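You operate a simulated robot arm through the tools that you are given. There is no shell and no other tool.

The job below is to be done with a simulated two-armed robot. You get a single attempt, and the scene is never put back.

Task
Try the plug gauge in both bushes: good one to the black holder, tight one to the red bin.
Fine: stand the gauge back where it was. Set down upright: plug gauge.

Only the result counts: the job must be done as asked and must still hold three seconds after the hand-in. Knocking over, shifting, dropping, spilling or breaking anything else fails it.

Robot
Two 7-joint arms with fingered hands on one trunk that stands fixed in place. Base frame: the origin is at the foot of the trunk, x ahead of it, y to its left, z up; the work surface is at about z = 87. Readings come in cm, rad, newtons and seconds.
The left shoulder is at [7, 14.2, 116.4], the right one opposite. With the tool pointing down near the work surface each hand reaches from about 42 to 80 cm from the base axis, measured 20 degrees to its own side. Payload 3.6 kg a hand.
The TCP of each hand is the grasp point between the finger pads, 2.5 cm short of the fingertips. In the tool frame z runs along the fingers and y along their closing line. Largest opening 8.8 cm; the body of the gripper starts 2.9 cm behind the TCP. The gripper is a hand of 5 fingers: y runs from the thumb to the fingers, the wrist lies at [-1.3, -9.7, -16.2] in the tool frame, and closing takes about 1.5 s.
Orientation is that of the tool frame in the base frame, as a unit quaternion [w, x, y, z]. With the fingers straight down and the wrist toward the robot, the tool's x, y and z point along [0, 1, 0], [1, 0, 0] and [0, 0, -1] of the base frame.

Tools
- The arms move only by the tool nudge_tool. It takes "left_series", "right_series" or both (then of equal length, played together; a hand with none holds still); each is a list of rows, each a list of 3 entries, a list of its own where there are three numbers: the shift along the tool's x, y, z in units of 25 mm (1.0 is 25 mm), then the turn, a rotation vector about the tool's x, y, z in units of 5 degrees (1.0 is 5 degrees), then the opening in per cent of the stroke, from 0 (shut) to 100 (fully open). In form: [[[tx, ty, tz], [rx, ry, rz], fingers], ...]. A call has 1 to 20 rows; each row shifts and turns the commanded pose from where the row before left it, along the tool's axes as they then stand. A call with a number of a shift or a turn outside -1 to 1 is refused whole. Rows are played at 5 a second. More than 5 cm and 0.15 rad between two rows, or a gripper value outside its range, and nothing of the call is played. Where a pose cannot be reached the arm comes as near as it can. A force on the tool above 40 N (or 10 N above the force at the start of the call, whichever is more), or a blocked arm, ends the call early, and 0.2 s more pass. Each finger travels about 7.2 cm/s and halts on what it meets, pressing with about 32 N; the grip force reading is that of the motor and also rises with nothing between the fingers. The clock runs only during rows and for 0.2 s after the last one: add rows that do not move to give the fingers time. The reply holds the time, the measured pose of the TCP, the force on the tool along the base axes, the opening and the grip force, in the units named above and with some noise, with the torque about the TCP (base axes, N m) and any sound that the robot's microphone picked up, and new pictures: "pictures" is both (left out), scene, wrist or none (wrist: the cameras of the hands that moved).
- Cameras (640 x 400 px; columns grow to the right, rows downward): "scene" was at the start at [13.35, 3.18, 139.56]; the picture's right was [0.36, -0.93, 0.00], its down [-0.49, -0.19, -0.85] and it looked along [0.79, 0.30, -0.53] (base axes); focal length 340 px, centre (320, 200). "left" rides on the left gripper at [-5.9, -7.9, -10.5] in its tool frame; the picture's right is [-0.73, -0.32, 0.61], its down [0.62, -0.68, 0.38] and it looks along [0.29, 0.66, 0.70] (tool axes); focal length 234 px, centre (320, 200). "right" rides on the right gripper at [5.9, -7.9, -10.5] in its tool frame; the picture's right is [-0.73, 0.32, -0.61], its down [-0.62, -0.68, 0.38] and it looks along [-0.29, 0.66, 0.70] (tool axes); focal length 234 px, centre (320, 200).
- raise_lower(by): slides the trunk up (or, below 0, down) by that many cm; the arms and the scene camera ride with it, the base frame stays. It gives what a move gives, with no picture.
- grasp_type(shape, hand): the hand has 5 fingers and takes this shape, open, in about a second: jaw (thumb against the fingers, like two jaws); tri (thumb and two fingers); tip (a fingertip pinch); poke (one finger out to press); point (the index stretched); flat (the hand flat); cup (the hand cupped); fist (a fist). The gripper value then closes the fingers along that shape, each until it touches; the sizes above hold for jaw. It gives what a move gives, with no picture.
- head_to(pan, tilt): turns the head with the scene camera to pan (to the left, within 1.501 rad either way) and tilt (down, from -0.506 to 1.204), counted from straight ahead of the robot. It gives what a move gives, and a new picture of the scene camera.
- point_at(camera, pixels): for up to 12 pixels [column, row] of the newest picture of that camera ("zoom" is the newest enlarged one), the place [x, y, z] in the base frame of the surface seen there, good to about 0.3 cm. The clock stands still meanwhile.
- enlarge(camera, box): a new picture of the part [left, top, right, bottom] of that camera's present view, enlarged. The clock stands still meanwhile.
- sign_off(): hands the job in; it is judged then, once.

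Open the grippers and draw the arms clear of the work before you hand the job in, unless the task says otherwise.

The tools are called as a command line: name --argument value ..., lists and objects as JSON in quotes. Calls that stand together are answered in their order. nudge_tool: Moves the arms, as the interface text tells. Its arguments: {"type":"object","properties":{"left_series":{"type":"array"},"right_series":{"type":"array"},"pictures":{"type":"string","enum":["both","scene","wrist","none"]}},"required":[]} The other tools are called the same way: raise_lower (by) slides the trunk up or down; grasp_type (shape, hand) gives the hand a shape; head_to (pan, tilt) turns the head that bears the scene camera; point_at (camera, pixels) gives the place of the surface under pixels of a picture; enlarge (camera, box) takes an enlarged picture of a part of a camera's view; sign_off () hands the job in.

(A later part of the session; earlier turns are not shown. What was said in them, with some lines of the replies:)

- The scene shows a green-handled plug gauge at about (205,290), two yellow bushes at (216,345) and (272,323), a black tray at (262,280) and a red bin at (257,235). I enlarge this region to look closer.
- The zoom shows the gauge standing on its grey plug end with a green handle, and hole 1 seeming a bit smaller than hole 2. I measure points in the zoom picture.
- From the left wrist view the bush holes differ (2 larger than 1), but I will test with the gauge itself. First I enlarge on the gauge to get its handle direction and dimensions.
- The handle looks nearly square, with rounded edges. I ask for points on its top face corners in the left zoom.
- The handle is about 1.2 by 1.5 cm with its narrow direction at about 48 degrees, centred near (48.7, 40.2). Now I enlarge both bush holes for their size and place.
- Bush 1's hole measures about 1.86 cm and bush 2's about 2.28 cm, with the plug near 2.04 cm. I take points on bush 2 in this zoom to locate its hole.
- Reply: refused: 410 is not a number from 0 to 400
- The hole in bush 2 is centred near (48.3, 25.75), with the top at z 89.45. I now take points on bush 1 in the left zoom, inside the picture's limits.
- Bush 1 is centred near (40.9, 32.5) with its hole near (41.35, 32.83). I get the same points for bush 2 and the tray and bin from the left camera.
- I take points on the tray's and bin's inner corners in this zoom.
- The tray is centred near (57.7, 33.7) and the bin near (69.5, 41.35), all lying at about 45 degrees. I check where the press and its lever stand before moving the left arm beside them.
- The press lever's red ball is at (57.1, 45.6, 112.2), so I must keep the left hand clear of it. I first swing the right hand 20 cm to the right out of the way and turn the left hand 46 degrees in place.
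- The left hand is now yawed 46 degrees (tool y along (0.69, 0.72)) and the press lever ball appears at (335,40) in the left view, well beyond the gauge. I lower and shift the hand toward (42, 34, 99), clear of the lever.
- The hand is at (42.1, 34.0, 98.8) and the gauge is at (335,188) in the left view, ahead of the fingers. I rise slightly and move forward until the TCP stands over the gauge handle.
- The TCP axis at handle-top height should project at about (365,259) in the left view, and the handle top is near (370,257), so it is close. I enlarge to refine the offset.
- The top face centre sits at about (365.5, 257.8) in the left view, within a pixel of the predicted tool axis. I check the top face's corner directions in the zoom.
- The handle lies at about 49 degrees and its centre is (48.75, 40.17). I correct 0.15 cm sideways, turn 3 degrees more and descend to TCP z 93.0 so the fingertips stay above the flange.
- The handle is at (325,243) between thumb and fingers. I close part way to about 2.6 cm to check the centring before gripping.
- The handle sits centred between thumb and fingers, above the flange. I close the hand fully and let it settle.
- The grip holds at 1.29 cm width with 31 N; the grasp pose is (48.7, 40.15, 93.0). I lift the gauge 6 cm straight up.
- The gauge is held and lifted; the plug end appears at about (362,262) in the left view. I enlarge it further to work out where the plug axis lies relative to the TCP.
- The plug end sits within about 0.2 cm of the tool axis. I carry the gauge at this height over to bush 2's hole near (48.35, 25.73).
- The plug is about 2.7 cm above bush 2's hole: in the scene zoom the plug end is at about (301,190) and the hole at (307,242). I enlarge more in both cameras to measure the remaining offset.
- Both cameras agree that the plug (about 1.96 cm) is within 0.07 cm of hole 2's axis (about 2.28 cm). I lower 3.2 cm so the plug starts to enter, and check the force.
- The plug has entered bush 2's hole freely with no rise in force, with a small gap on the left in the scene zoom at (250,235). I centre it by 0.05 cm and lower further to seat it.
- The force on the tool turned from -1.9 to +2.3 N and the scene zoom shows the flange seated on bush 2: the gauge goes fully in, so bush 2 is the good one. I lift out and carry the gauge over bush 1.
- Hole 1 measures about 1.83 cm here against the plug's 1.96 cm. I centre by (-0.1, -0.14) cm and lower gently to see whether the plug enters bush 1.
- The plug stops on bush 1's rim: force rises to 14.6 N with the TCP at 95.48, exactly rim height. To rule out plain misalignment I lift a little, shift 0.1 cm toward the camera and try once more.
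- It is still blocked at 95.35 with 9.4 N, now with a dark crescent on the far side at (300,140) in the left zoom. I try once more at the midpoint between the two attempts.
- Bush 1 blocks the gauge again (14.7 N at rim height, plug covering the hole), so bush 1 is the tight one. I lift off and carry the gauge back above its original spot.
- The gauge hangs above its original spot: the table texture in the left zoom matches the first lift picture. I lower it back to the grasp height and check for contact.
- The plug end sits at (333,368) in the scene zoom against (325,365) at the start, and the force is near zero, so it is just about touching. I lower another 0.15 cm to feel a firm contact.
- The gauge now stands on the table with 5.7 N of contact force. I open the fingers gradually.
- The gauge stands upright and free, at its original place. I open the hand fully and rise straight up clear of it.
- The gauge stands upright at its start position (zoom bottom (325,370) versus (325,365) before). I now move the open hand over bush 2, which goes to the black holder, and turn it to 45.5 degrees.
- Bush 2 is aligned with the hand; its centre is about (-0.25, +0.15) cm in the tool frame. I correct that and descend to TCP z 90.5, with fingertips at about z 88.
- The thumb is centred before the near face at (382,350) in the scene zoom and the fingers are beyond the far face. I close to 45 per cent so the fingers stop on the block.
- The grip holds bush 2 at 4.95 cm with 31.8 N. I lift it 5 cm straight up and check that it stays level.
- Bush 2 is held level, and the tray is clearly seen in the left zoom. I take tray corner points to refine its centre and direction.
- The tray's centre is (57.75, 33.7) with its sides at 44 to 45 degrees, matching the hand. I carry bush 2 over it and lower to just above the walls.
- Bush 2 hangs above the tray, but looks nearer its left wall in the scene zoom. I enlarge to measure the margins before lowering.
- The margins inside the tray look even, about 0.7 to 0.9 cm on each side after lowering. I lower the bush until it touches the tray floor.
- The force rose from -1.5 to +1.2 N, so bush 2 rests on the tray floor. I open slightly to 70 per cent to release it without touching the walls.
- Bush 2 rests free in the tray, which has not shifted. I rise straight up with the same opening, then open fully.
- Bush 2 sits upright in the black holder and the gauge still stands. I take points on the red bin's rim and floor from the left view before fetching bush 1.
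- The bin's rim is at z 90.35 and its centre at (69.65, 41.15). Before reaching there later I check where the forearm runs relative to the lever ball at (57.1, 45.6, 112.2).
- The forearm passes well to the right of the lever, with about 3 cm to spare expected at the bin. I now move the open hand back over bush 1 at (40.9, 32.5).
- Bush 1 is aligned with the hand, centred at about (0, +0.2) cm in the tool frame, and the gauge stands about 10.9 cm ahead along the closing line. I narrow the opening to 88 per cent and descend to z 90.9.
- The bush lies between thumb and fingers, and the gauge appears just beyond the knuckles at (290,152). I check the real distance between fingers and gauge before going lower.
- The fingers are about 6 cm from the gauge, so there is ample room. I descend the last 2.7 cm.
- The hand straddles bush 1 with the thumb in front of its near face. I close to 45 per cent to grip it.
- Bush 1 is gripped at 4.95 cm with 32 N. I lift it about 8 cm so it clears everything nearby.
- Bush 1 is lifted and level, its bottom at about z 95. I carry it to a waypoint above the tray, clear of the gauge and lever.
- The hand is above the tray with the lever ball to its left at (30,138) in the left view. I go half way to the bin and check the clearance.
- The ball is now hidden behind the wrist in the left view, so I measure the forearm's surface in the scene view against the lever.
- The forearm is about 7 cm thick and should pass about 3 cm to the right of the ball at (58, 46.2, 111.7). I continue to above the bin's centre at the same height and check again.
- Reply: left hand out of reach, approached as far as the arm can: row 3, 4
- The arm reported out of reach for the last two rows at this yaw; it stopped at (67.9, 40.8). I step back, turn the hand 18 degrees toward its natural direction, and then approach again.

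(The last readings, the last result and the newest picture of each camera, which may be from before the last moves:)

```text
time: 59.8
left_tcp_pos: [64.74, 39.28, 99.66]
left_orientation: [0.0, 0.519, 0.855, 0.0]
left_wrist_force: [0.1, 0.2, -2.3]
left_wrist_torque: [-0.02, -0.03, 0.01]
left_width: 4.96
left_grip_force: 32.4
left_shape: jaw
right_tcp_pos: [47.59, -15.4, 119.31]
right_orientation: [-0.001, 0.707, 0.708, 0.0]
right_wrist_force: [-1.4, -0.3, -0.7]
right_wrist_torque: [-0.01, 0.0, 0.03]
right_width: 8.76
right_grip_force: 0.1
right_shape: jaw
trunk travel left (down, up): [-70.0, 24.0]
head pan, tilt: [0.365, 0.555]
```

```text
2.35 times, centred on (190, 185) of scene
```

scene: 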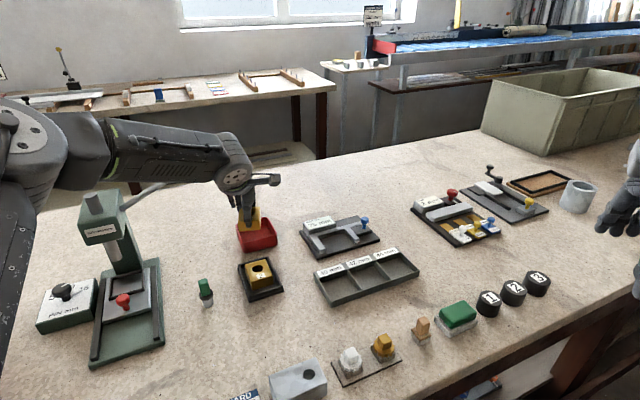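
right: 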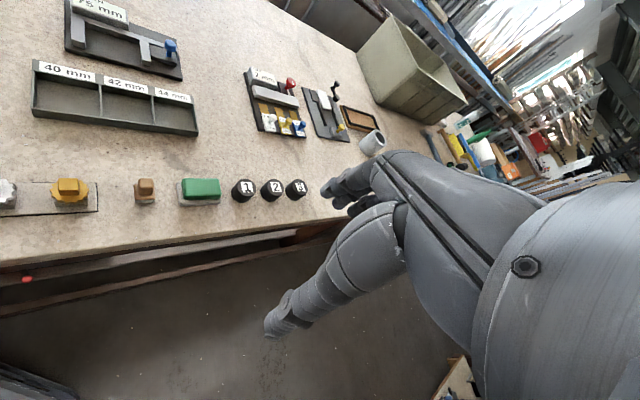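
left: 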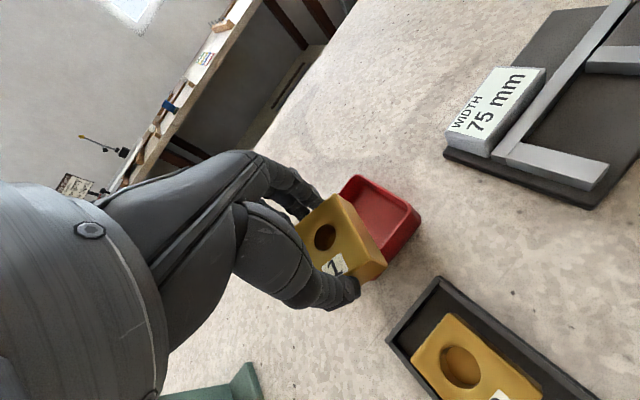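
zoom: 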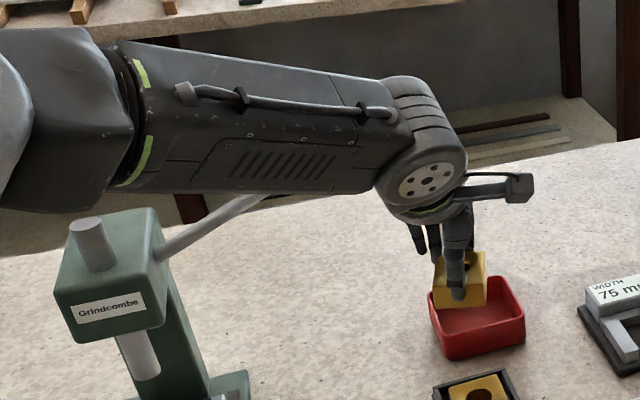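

The turn succeeded: yaw is now 27.5 degrees with the TCP at (64.7, 39.3, 99.7). I move forward 5.2 cm over the bin's centre.

nudge_tool --left_series '[[[-0.06, 0.52, 0], [0, 0, 0], 45], [[-0.06, 0.52, 0], [0, 0, 0], 45], [[-0.06, 0.52, 0], [0, 0, 0], 45], [[-0.06, 0.52, 0], [0, 0, 0], 45], [[0, 0, 0], [0, 0, 0], 45]]' --pictures "both"

enlarge --camera "scene" --box '[70, 100, 310, 270]'

point_at --camera "zoom" --pixels '[[470, 130], [430, 110], [430, 180], [400, 100], [400, 180], [350, 90], [350, 180], [300, 90], [300, 180], [250, 90], [250, 180], [190, 235]]'

```text
time: 61.0
left_tcp_pos: [69.43, 41.13, 99.8]
left_orientation: [0.001, 0.519, 0.855, -0.001]
left_wrist_force: [-0.6, -0.7, -1.2]
left_wrist_torque: [-0.02, 0.0, 0.01]
left_width: 4.93
left_grip_force: 32.0
left_shape: jaw
left hand out of reach, approached as far as the arm can: row 4
right_tcp_pos: [47.59, -15.35, 119.3]
right_orientation: [0.0, 0.707, 0.707, 0.0]
right_wrist_force: [0.2, -0.5, 0.3]
right_wrist_torque: [0.03, 0.01, 0.04]
right_width: 8.77
right_grip_force: 0.0
right_shape: jaw
trunk travel left (down, up): [-70.0, 24.0]
head pan, tilt: [0.365, 0.555]
```

scene: 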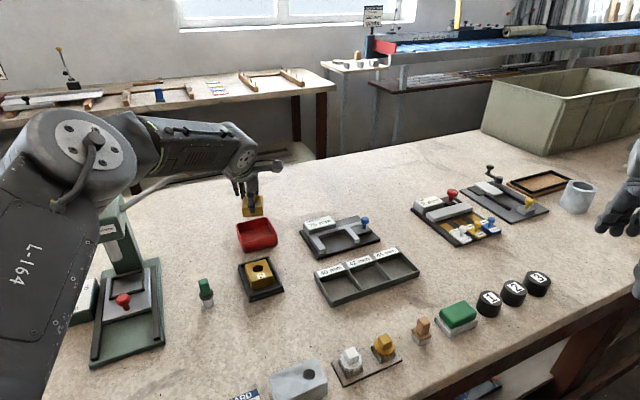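
left: 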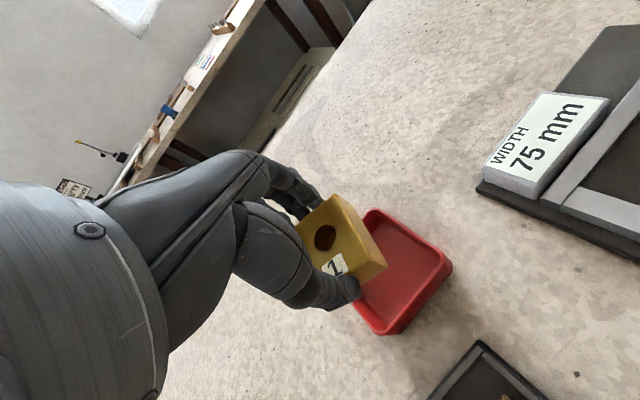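

```text
2.35 times, centred on (190, 185) of scene
```

zoom: 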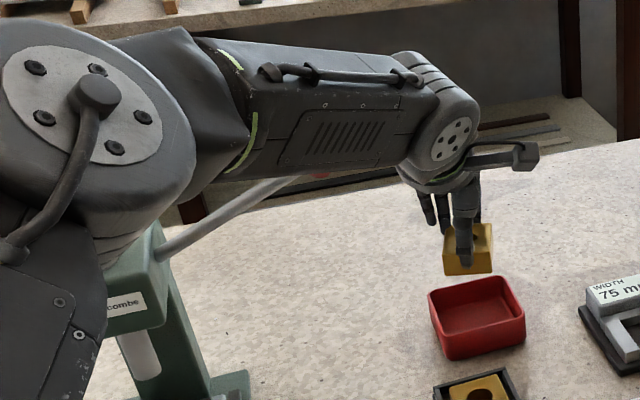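

```text
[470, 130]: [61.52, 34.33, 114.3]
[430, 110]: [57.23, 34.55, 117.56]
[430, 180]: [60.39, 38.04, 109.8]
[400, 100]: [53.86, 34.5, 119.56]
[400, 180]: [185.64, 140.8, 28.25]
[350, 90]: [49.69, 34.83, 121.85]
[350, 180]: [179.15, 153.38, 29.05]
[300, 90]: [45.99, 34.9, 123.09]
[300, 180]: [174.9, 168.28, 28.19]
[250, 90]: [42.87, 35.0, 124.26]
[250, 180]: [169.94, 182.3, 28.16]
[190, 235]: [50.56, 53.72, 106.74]
```

The TCP is at (69.43, 41.13, 99.8), practically over the bin's centre; the ball is visible as a red spot at (320,177) in the zoom, just beyond the forearm. I check the bush's place against the bin with points.

enlarge --camera "left" --box '[290, 180, 470, 340]'

point_at --camera "zoom" --pixels '[[165, 50], [262, 210], [90, 120], [245, 78], [425, 210], [270, 365], [350, 250], [330, 120], [360, 300], [200, 150]]'

enlarge --camera "scene" --box '[220, 180, 290, 260]'

```text
2.50 times, centred on (380, 260) of left
```

zoom: 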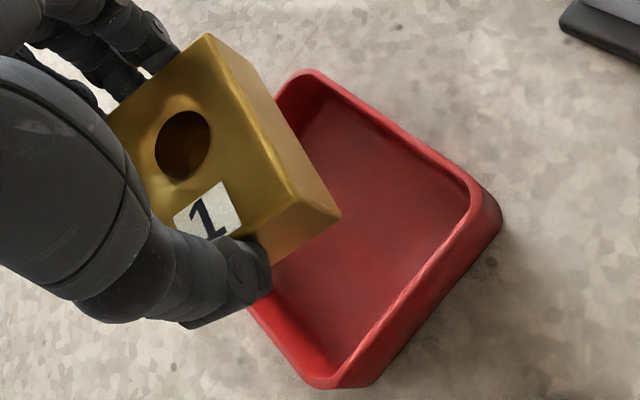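

```text
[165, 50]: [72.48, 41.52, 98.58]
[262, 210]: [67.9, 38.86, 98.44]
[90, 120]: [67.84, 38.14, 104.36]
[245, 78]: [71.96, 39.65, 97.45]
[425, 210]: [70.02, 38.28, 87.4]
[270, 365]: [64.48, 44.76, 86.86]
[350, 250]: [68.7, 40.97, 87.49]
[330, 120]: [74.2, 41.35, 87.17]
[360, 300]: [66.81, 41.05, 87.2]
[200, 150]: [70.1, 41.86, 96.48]
```

```text
5.00 times, centred on (255, 220) of scene
```

zoom: 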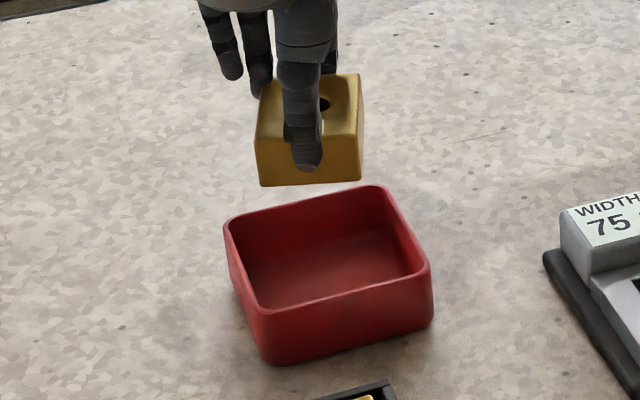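

The bush centre is at about (69.34, 41.31), so it needs about 0.35 cm more forward to be well centred in the bin. I try that while lowering 2 cm, watching for the reach limit.

nudge_tool --left_series '[[[0, 0, 0.4], [0, 0, 0], 45], [[0, 0, 0.4], [0, 0, 0], 45], [[-0.02, 0.14, 0], [0, 0, 0], 45], [[0, 0, 0], [0, 0, 0], 45]]' --pictures "scene"

```text
time: 62.0
left_tcp_pos: [68.81, 41.2, 98.07]
left_orientation: [0.0, 0.518, 0.855, 0.0]
left_wrist_force: [0.9, 0.1, -2.0]
left_wrist_torque: [-0.01, 0.04, 0.0]
left_width: 4.94
left_grip_force: 32.1
left_shape: jaw
left hand out of reach, approached as far as the arm can: row 1, 2, 3
right_tcp_pos: [47.59, -15.33, 119.18]
right_orientation: [0.001, 0.707, 0.707, 0.0]
right_wrist_force: [0.4, 0.1, -0.8]
right_wrist_torque: [0.01, 0.01, 0.0]
right_width: 8.78
right_grip_force: 0.1
right_shape: jaw
trunk travel left (down, up): [-70.0, 24.0]
head pan, tilt: [0.365, 0.555]
```

scene: 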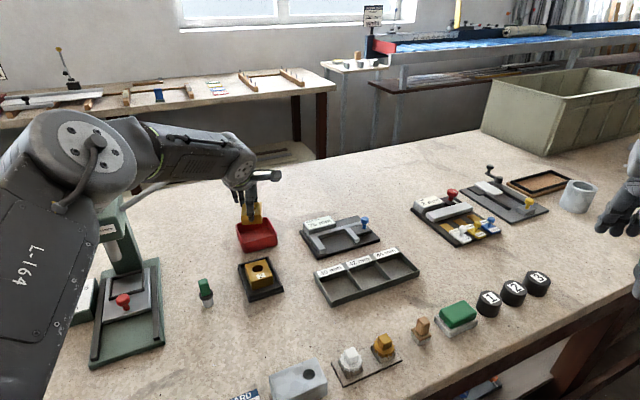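

Lowering the arm shortens its reach: it fell back to (68.8, 41.2, 98.1). I go back up, tilt the hand 4.5 degrees outward to gain about 1.3 cm of reach, and move over the bin's centre; the trunk will do the lowering.

nudge_tool --left_series '[[[0, 0, -0.4], [0, 0, 0], 45], [[0, 0, -0.3], [-0.45, 0, 0], 45], [[0, 0, 0], [-0.45, 0, 0], 45], [[-0.07, 0.18, 0], [0, 0, 0], 45], [[-0.07, 0.18, 0], [0, 0, 0], 45], [[0, 0, 0], [0, 0, 0], 45]]' --pictures "both"

enlarge --camera "scene" --box '[70, 100, 310, 270]'

```text
time: 63.4
left_tcp_pos: [69.7, 41.32, 99.84]
left_orientation: [0.02, 0.519, 0.854, 0.035]
left_wrist_force: [-0.8, 0.1, -1.8]
left_wrist_torque: [0.01, 0.02, -0.05]
left_width: 4.97
left_grip_force: 32.4
left_shape: jaw
right_tcp_pos: [47.64, -15.4, 119.19]
right_orientation: [-0.001, 0.706, 0.708, 0.0]
right_wrist_force: [-1.0, -0.8, 0.1]
right_wrist_torque: [0.01, 0.06, -0.03]
right_width: 8.75
right_grip_force: 0.0
right_shape: jaw
trunk travel left (down, up): [-70.0, 24.0]
head pan, tilt: [0.365, 0.555]
```

scene: 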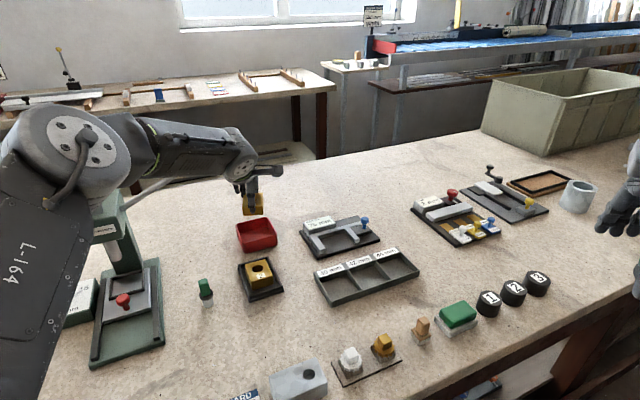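
left: 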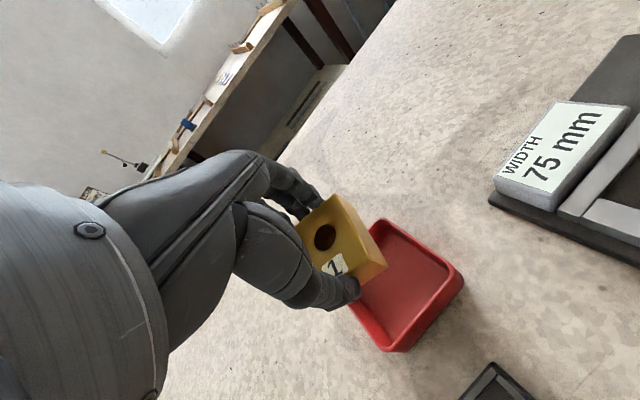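

```text
2.35 times, centred on (190, 185) of scene
```

zoom: 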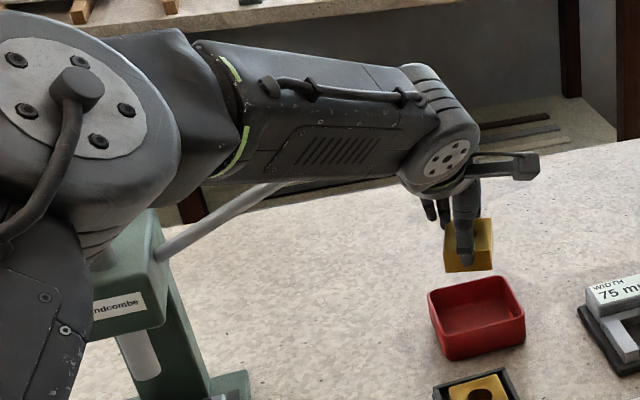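

The TCP is now at (69.70, 41.32, 99.84) with a 4.5 degree tilt, fully in reach, and the forearm should clear the ball by about 4 cm. I lower the trunk by 3 cm first.

raise_lower --by -3

enlarge --camera "scene" --box '[70, 80, 310, 250]'

enlarge --camera "left" --box '[290, 180, 470, 340]'

```text
time: 64.2
left_tcp_pos: [69.63, 41.22, 96.84]
left_orientation: [0.021, 0.518, 0.855, 0.034]
left_wrist_force: [-1.1, -0.3, -2.0]
left_wrist_torque: [-0.01, -0.02, 0.02]
left_width: 4.94
left_grip_force: 31.8
left_shape: jaw
right_tcp_pos: [47.63, -15.34, 116.31]
right_orientation: [0.001, 0.707, 0.707, -0.001]
right_wrist_force: [0.7, -0.4, -0.2]
right_wrist_torque: [0.0, -0.01, 0.02]
right_width: 8.76
right_grip_force: 0.0
right_shape: jaw
trunk travel left (down, up): [-67.0, 27.0]
head pan, tilt: [0.365, 0.555]
```

```text
2.35 times, centred on (190, 165) of scene
```

zoom: 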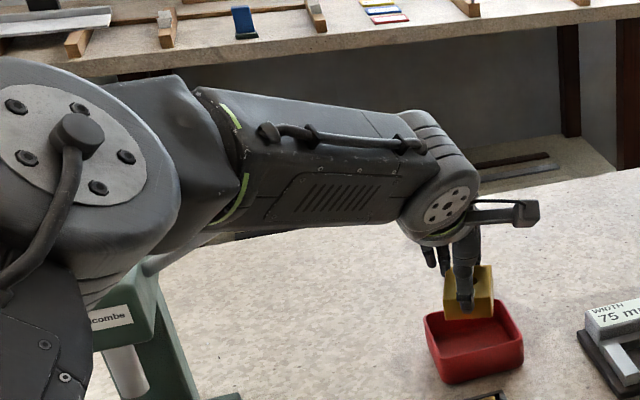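

```text
2.50 times, centred on (380, 260) of left
```

zoom: 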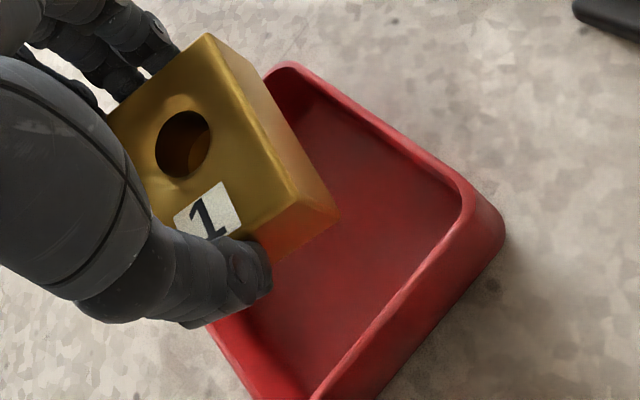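

The trunk lowered 3 cm cleanly; bush 1 is now a little above the bin's rim. I enlarge the bin in the scene view to check the centring before lowering more.

enlarge --camera "scene" --box '[217, 175, 281, 239]'

point_at --camera "zoom" --pixels '[[170, 180], [425, 130], [500, 265], [205, 320], [300, 140], [190, 230], [460, 190], [350, 300]]'

```text
6.25 times, centred on (249, 207) of scene
```

zoom: 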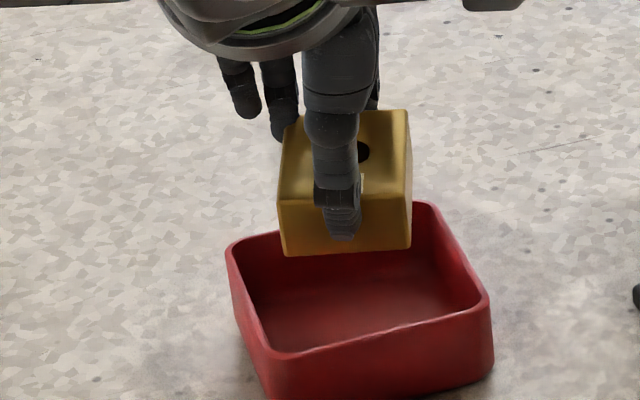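

```text
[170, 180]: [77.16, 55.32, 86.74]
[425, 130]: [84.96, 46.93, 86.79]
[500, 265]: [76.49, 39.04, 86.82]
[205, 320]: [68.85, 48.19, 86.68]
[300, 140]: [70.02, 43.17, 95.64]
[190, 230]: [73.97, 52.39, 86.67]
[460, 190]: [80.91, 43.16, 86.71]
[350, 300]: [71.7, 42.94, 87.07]
```

The bush's bottom centre is at about (69.9, 41.4) and the bin's centre at (69.8, 41.25), so it is well centred. I lower the trunk 3.3 cm more, leaving the fingertips just above the rim.

raise_lower --by -3.3

enlarge --camera "scene" --box '[217, 155, 281, 219]'

enlarge --camera "left" --box '[290, 180, 470, 340]'

```text
time: 64.9
left_tcp_pos: [69.74, 41.24, 93.59]
left_orientation: [0.02, 0.518, 0.854, 0.033]
left_wrist_force: [0.1, -0.8, -0.9]
left_wrist_torque: [-0.02, 0.01, 0.01]
left_width: 4.93
left_grip_force: 32.1
left_shape: jaw
right_tcp_pos: [47.58, -15.43, 113.0]
right_orientation: [0.0, 0.707, 0.708, 0.0]
right_wrist_force: [0.1, 0.6, -0.2]
right_wrist_torque: [-0.02, 0.01, 0.02]
right_width: 8.78
right_grip_force: 0.0
right_shape: jaw
trunk travel left (down, up): [-63.7, 30.3]
head pan, tilt: [0.365, 0.555]
```

```text
6.25 times, centred on (249, 187) of scene
```

zoom: 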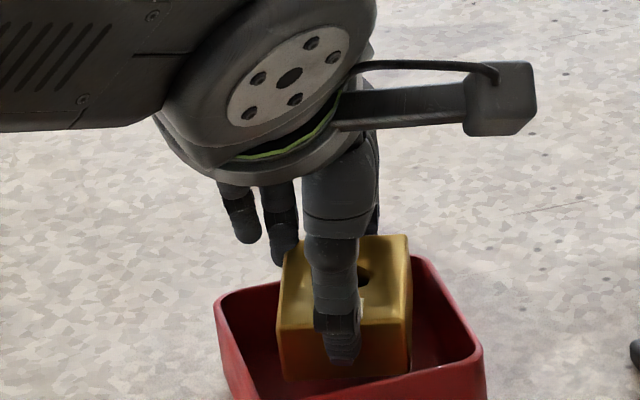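

```text
2.50 times, centred on (380, 260) of left
```

zoom: 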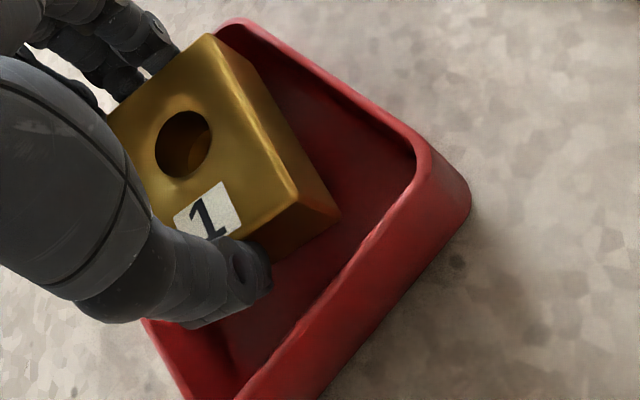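

Bush 1 now dips inside the bin below rim level. I look at a wider picture to see where thumb and fingers are with respect to the rim.

enlarge --camera "scene" --box '[217, 175, 281, 239]'

enlarge --camera "left" --box '[270, 160, 450, 360]'

```text
6.25 times, centred on (249, 207) of scene
```

zoom: 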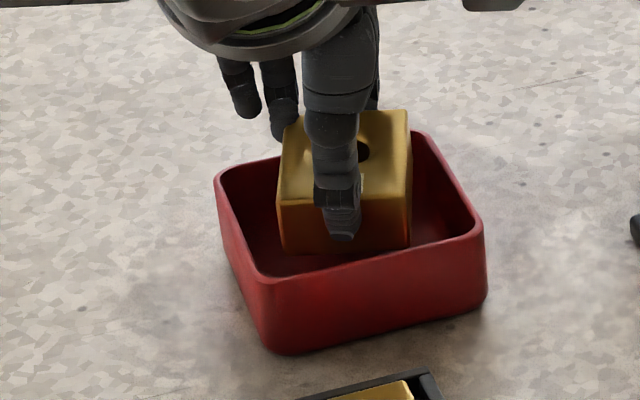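

```text
2.00 times, centred on (360, 260) of left
```

zoom: 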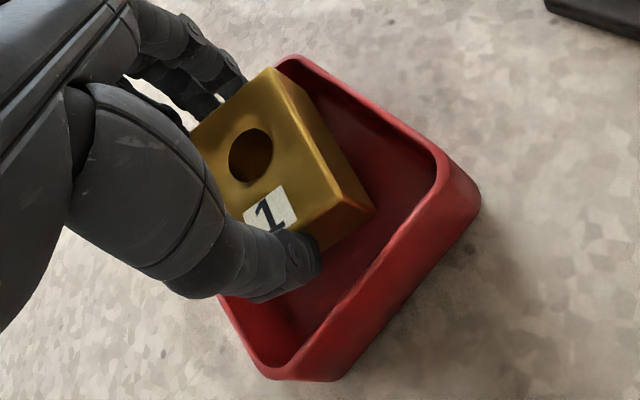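

The bush is fully inside the bin's outline with the thumb clear of the near rim. I release it with a quick small opening so that it drops the last 2 cm flat.

nudge_tool --left_series '[[[0, 0, 0], [0, 0, 0], 68], [[0, 0, 0], [0, 0, 0], 68], [[0, 0, 0], [0, 0, 0], 68], [[0, 0, 0], [0, 0, 0], 68]]' --pictures "both"

enlarge --camera "scene" --box '[217, 165, 281, 229]'

enlarge --camera "left" --box '[270, 160, 450, 360]'

```text
time: 65.9
left_tcp_pos: [69.85, 41.27, 93.52]
left_orientation: [0.02, 0.518, 0.854, 0.033]
left_wrist_force: [-0.1, 0.1, -0.1]
left_wrist_torque: [0.0, 0.03, 0.03]
left_width: 5.95
left_grip_force: 0.1
left_shape: jaw
right_tcp_pos: [47.54, -15.45, 112.94]
right_orientation: [0.0, 0.706, 0.708, 0.001]
right_wrist_force: [-0.3, -0.2, 0.2]
right_wrist_torque: [-0.01, 0.01, -0.03]
right_width: 8.76
right_grip_force: 0.0
right_shape: jaw
trunk travel left (down, up): [-63.7, 30.3]
head pan, tilt: [0.365, 0.555]
```

scene: 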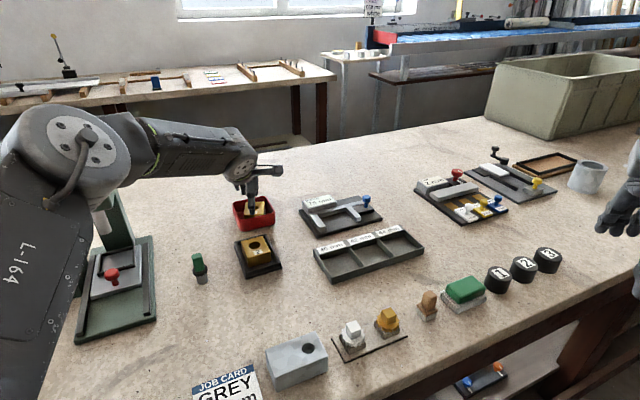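
left: 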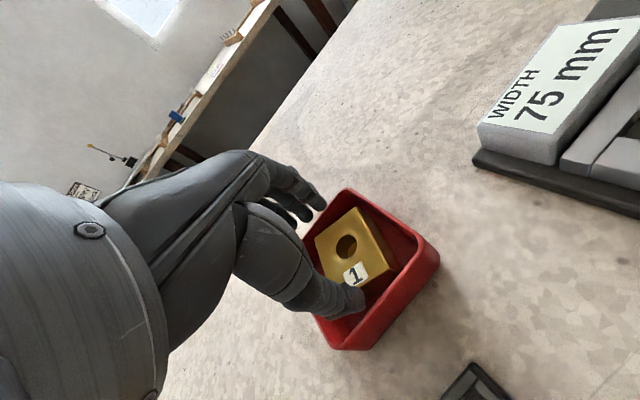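

```text
6.25 times, centred on (249, 197) of scene
```

zoom: 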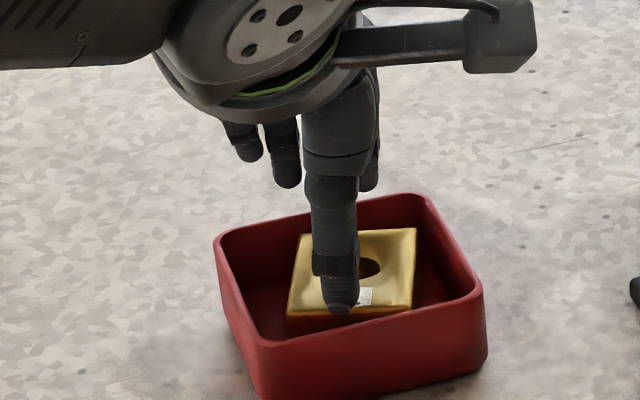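

```text
2.00 times, centred on (360, 260) of left
```

zoom: 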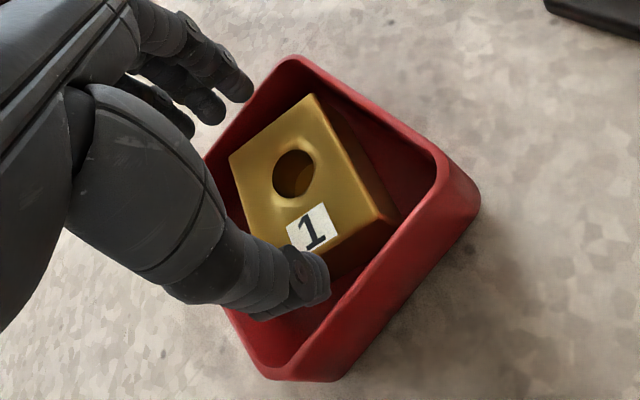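

Bush 1 dropped into the red bin and lies flat inside it. I raise the trunk back by 6.3 cm to lift the hand straight out.

raise_lower --by 6.3

enlarge --camera "scene" --box '[190, 190, 310, 310]'

```text
time: 67.0
left_tcp_pos: [69.71, 41.35, 99.86]
left_orientation: [0.02, 0.518, 0.854, 0.035]
left_wrist_force: [0.2, -0.2, -0.5]
left_wrist_torque: [0.04, -0.01, 0.01]
left_width: 5.96
left_grip_force: 0.0
left_shape: jaw
right_tcp_pos: [47.49, -15.38, 119.33]
right_orientation: [-0.001, 0.707, 0.707, 0.0]
right_wrist_force: [-0.4, 1.0, 0.0]
right_wrist_torque: [0.0, 0.0, -0.03]
right_width: 8.78
right_grip_force: 0.0
right_shape: jaw
trunk travel left (down, up): [-70.0, 24.0]
head pan, tilt: [0.365, 0.555]
```

```text
3.33 times, centred on (250, 250) of scene
```

zoom: 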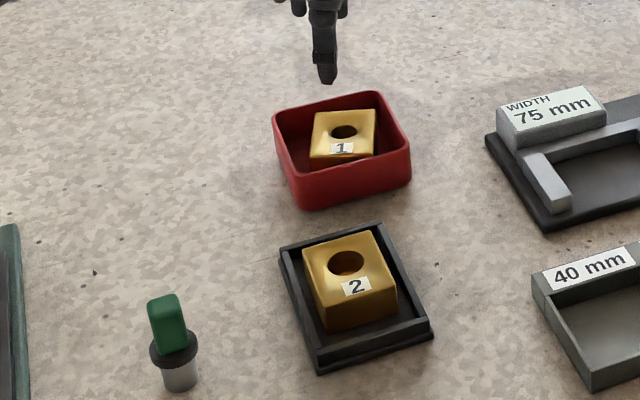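

Bush 1 is in the red bin, bush 2 in the black holder and the gauge stands upright. I now draw the left hand back and up, away from the bin and lever.

nudge_tool --left_series '[[[0, -0.5, -0.2], [0, 0, 0], 68], [[0, -0.7, -0.2], [0, 0, 0], 68], [[0, -0.7, -0.2], [0, 0, 0], 68], [[0, -0.7, -0.2], [0.45, 0, 0], 68], [[0, -0.7, -0.2], [0.45, 0, 0], 80], [[-0.5, -0.5, -0.2], [0, 0, 0], 100], [[-0.5, -0.5, -0.2], [0, 0, 0], 100], [[-0.5, -0.5, -0.2], [0, 0, 0], 100], [[-0.5, -0.5, -0.2], [0, 0, 0], 100], [[0, 0, 0], [0, 0, 0], 100]]' --pictures "both"

```text
time: 69.2
left_tcp_pos: [60.27, 30.66, 103.9]
left_orientation: [0.0, 0.519, 0.855, 0.0]
left_wrist_force: [-0.1, 0.0, -0.8]
left_wrist_torque: [0.0, -0.01, -0.01]
left_width: 8.76
left_grip_force: 0.0
left_shape: jaw
right_tcp_pos: [47.57, -15.27, 119.25]
right_orientation: [0.0, 0.707, 0.707, 0.0]
right_wrist_force: [0.1, 1.1, 0.3]
right_wrist_torque: [-0.03, -0.02, 0.0]
right_width: 8.77
right_grip_force: 0.1
right_shape: jaw
trunk travel left (down, up): [-70.0, 24.0]
head pan, tilt: [0.365, 0.555]
```

scene: 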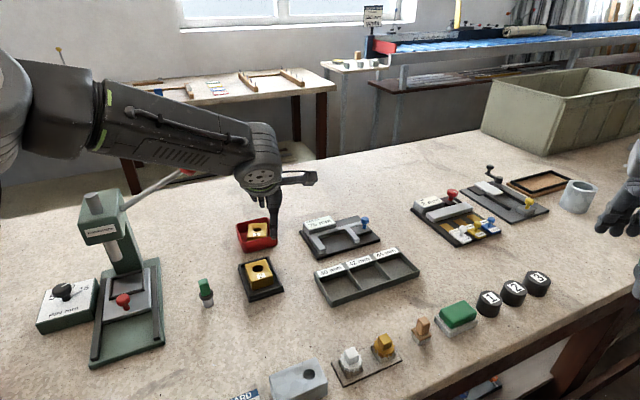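
left: 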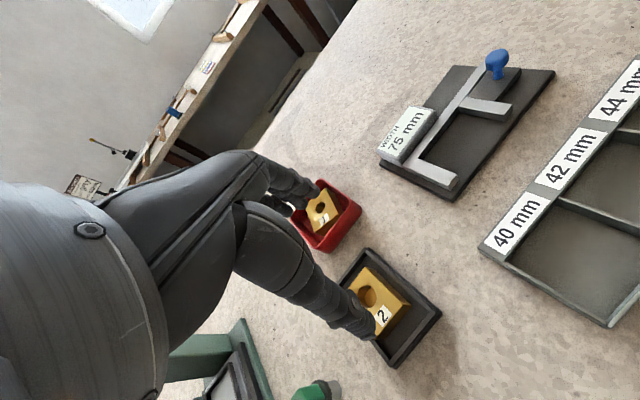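

The hand is back at (60.3, 30.7, 103.9), clear of all the parts. I withdraw it further toward the robot and up.

nudge_tool --left_series '[[[0.1, -0.7, -0.3], [0, 0, 0], 100], [[0.1, -0.7, -0.3], [0, 0, 0], 100], [[0.1, -0.7, -0.3], [0, 0, 0], 100], [[0.1, -0.7, -0.3], [0, 0, 0], 100], [[0.1, -0.7, -0.3], [0, 0, 0], 100], [[0.1, -0.7, -0.3], [0, 0, 0], 100], [[0.1, -0.7, -0.3], [0, 0, 0], 100], [[0.1, -0.7, -0.3], [0, 0, 0], 100], [[0.1, -0.7, -0.3], [0, 0, 0], 100], [[0.1, -0.7, -0.3], [0, 0, 0], 100], [[0.1, -0.7, -0.3], [0, 0, 0], 100], [[0, 0, 0], [0, 0, 0], 100]]' --pictures "both"

enlarge --camera "scene" --box '[180, 210, 300, 330]'

enlarge --camera "scene" --box '[185, 267, 229, 311]'

```text
time: 71.8
left_tcp_pos: [41.78, 24.23, 112.1]
left_orientation: [0.0, 0.518, 0.855, 0.0]
left_wrist_force: [-0.3, -0.2, 0.6]
left_wrist_torque: [-0.02, 0.0, 0.0]
left_width: 8.79
left_grip_force: 0.0
left_shape: jaw
right_tcp_pos: [47.62, -15.22, 119.23]
right_orientation: [0.0, 0.707, 0.707, 0.0]
right_wrist_force: [0.5, -0.5, -0.4]
right_wrist_torque: [-0.03, -0.02, 0.0]
right_width: 8.78
right_grip_force: 0.0
right_shape: jaw
trunk travel left (down, up): [-70.0, 24.0]
head pan, tilt: [0.365, 0.555]
```

scene: 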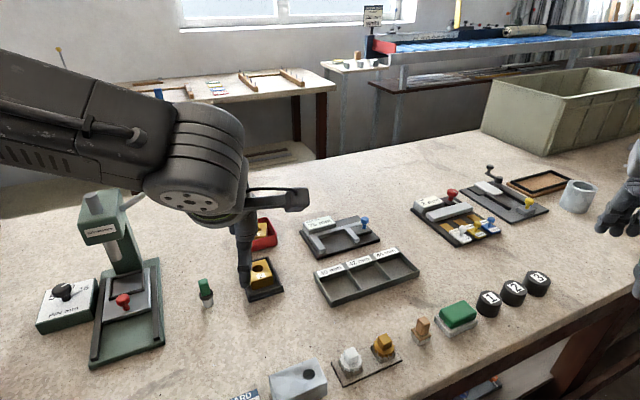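
left: 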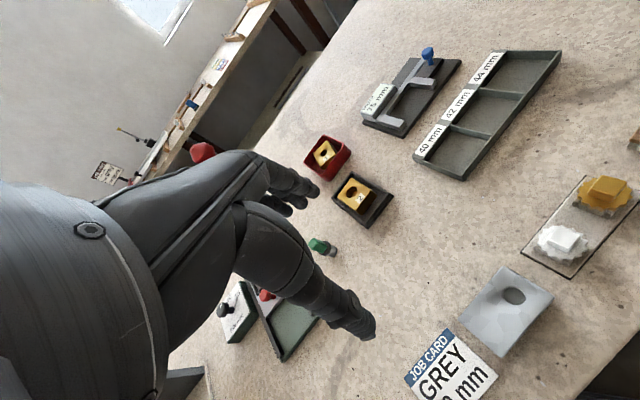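

```text
3.33 times, centred on (240, 270) of scene
```

zoom: 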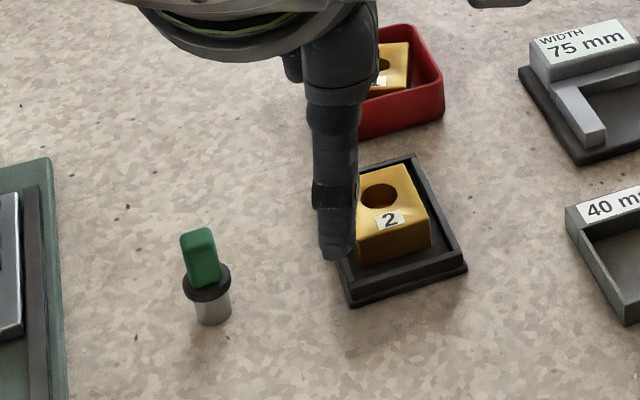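

```text
9.09 times, centred on (207, 289) of scene
```

zoom: 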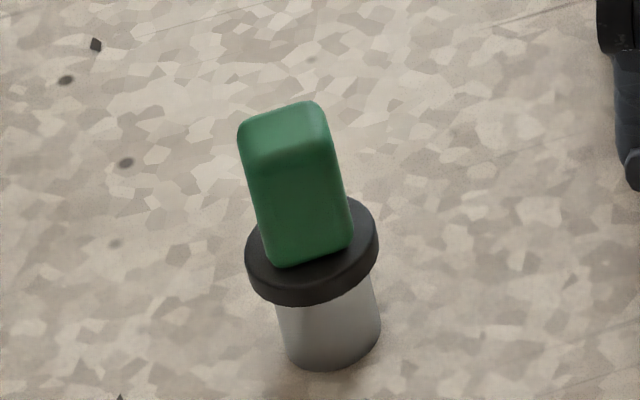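

The final pictures show bush 1 in the red bin, bush 2 upright in the black holder, and the gauge upright within about 0.2 cm of its first place (top at (285,100) in the zoom versus (287,97) at the start). Both hands are open and clear, so I hand the job in.

sign_off

```text
The job is handed in.
```

I tried the gauge in both bushes, sorted them, and handed the job in. I have no result from the judging.

- **Bush 2 (good):** the plug went all the way in until the gauge's collar sat on the bush. Bush 2 is now upright in the black holder.
- **Bush 1 (tight):** the plug stopped on the rim in three tries at slightly different positions, the hardest at about 15 N. Bush 1 is lying flat in the red bin. I let it fall the last 2 cm, because the fingers would not fit down inside the bin.
- **Plug gauge:** it is standing upright about 0.2 cm from where it started.

Nothing else on the bench looked moved in the last pictures. Both hands are open and clear of the work.
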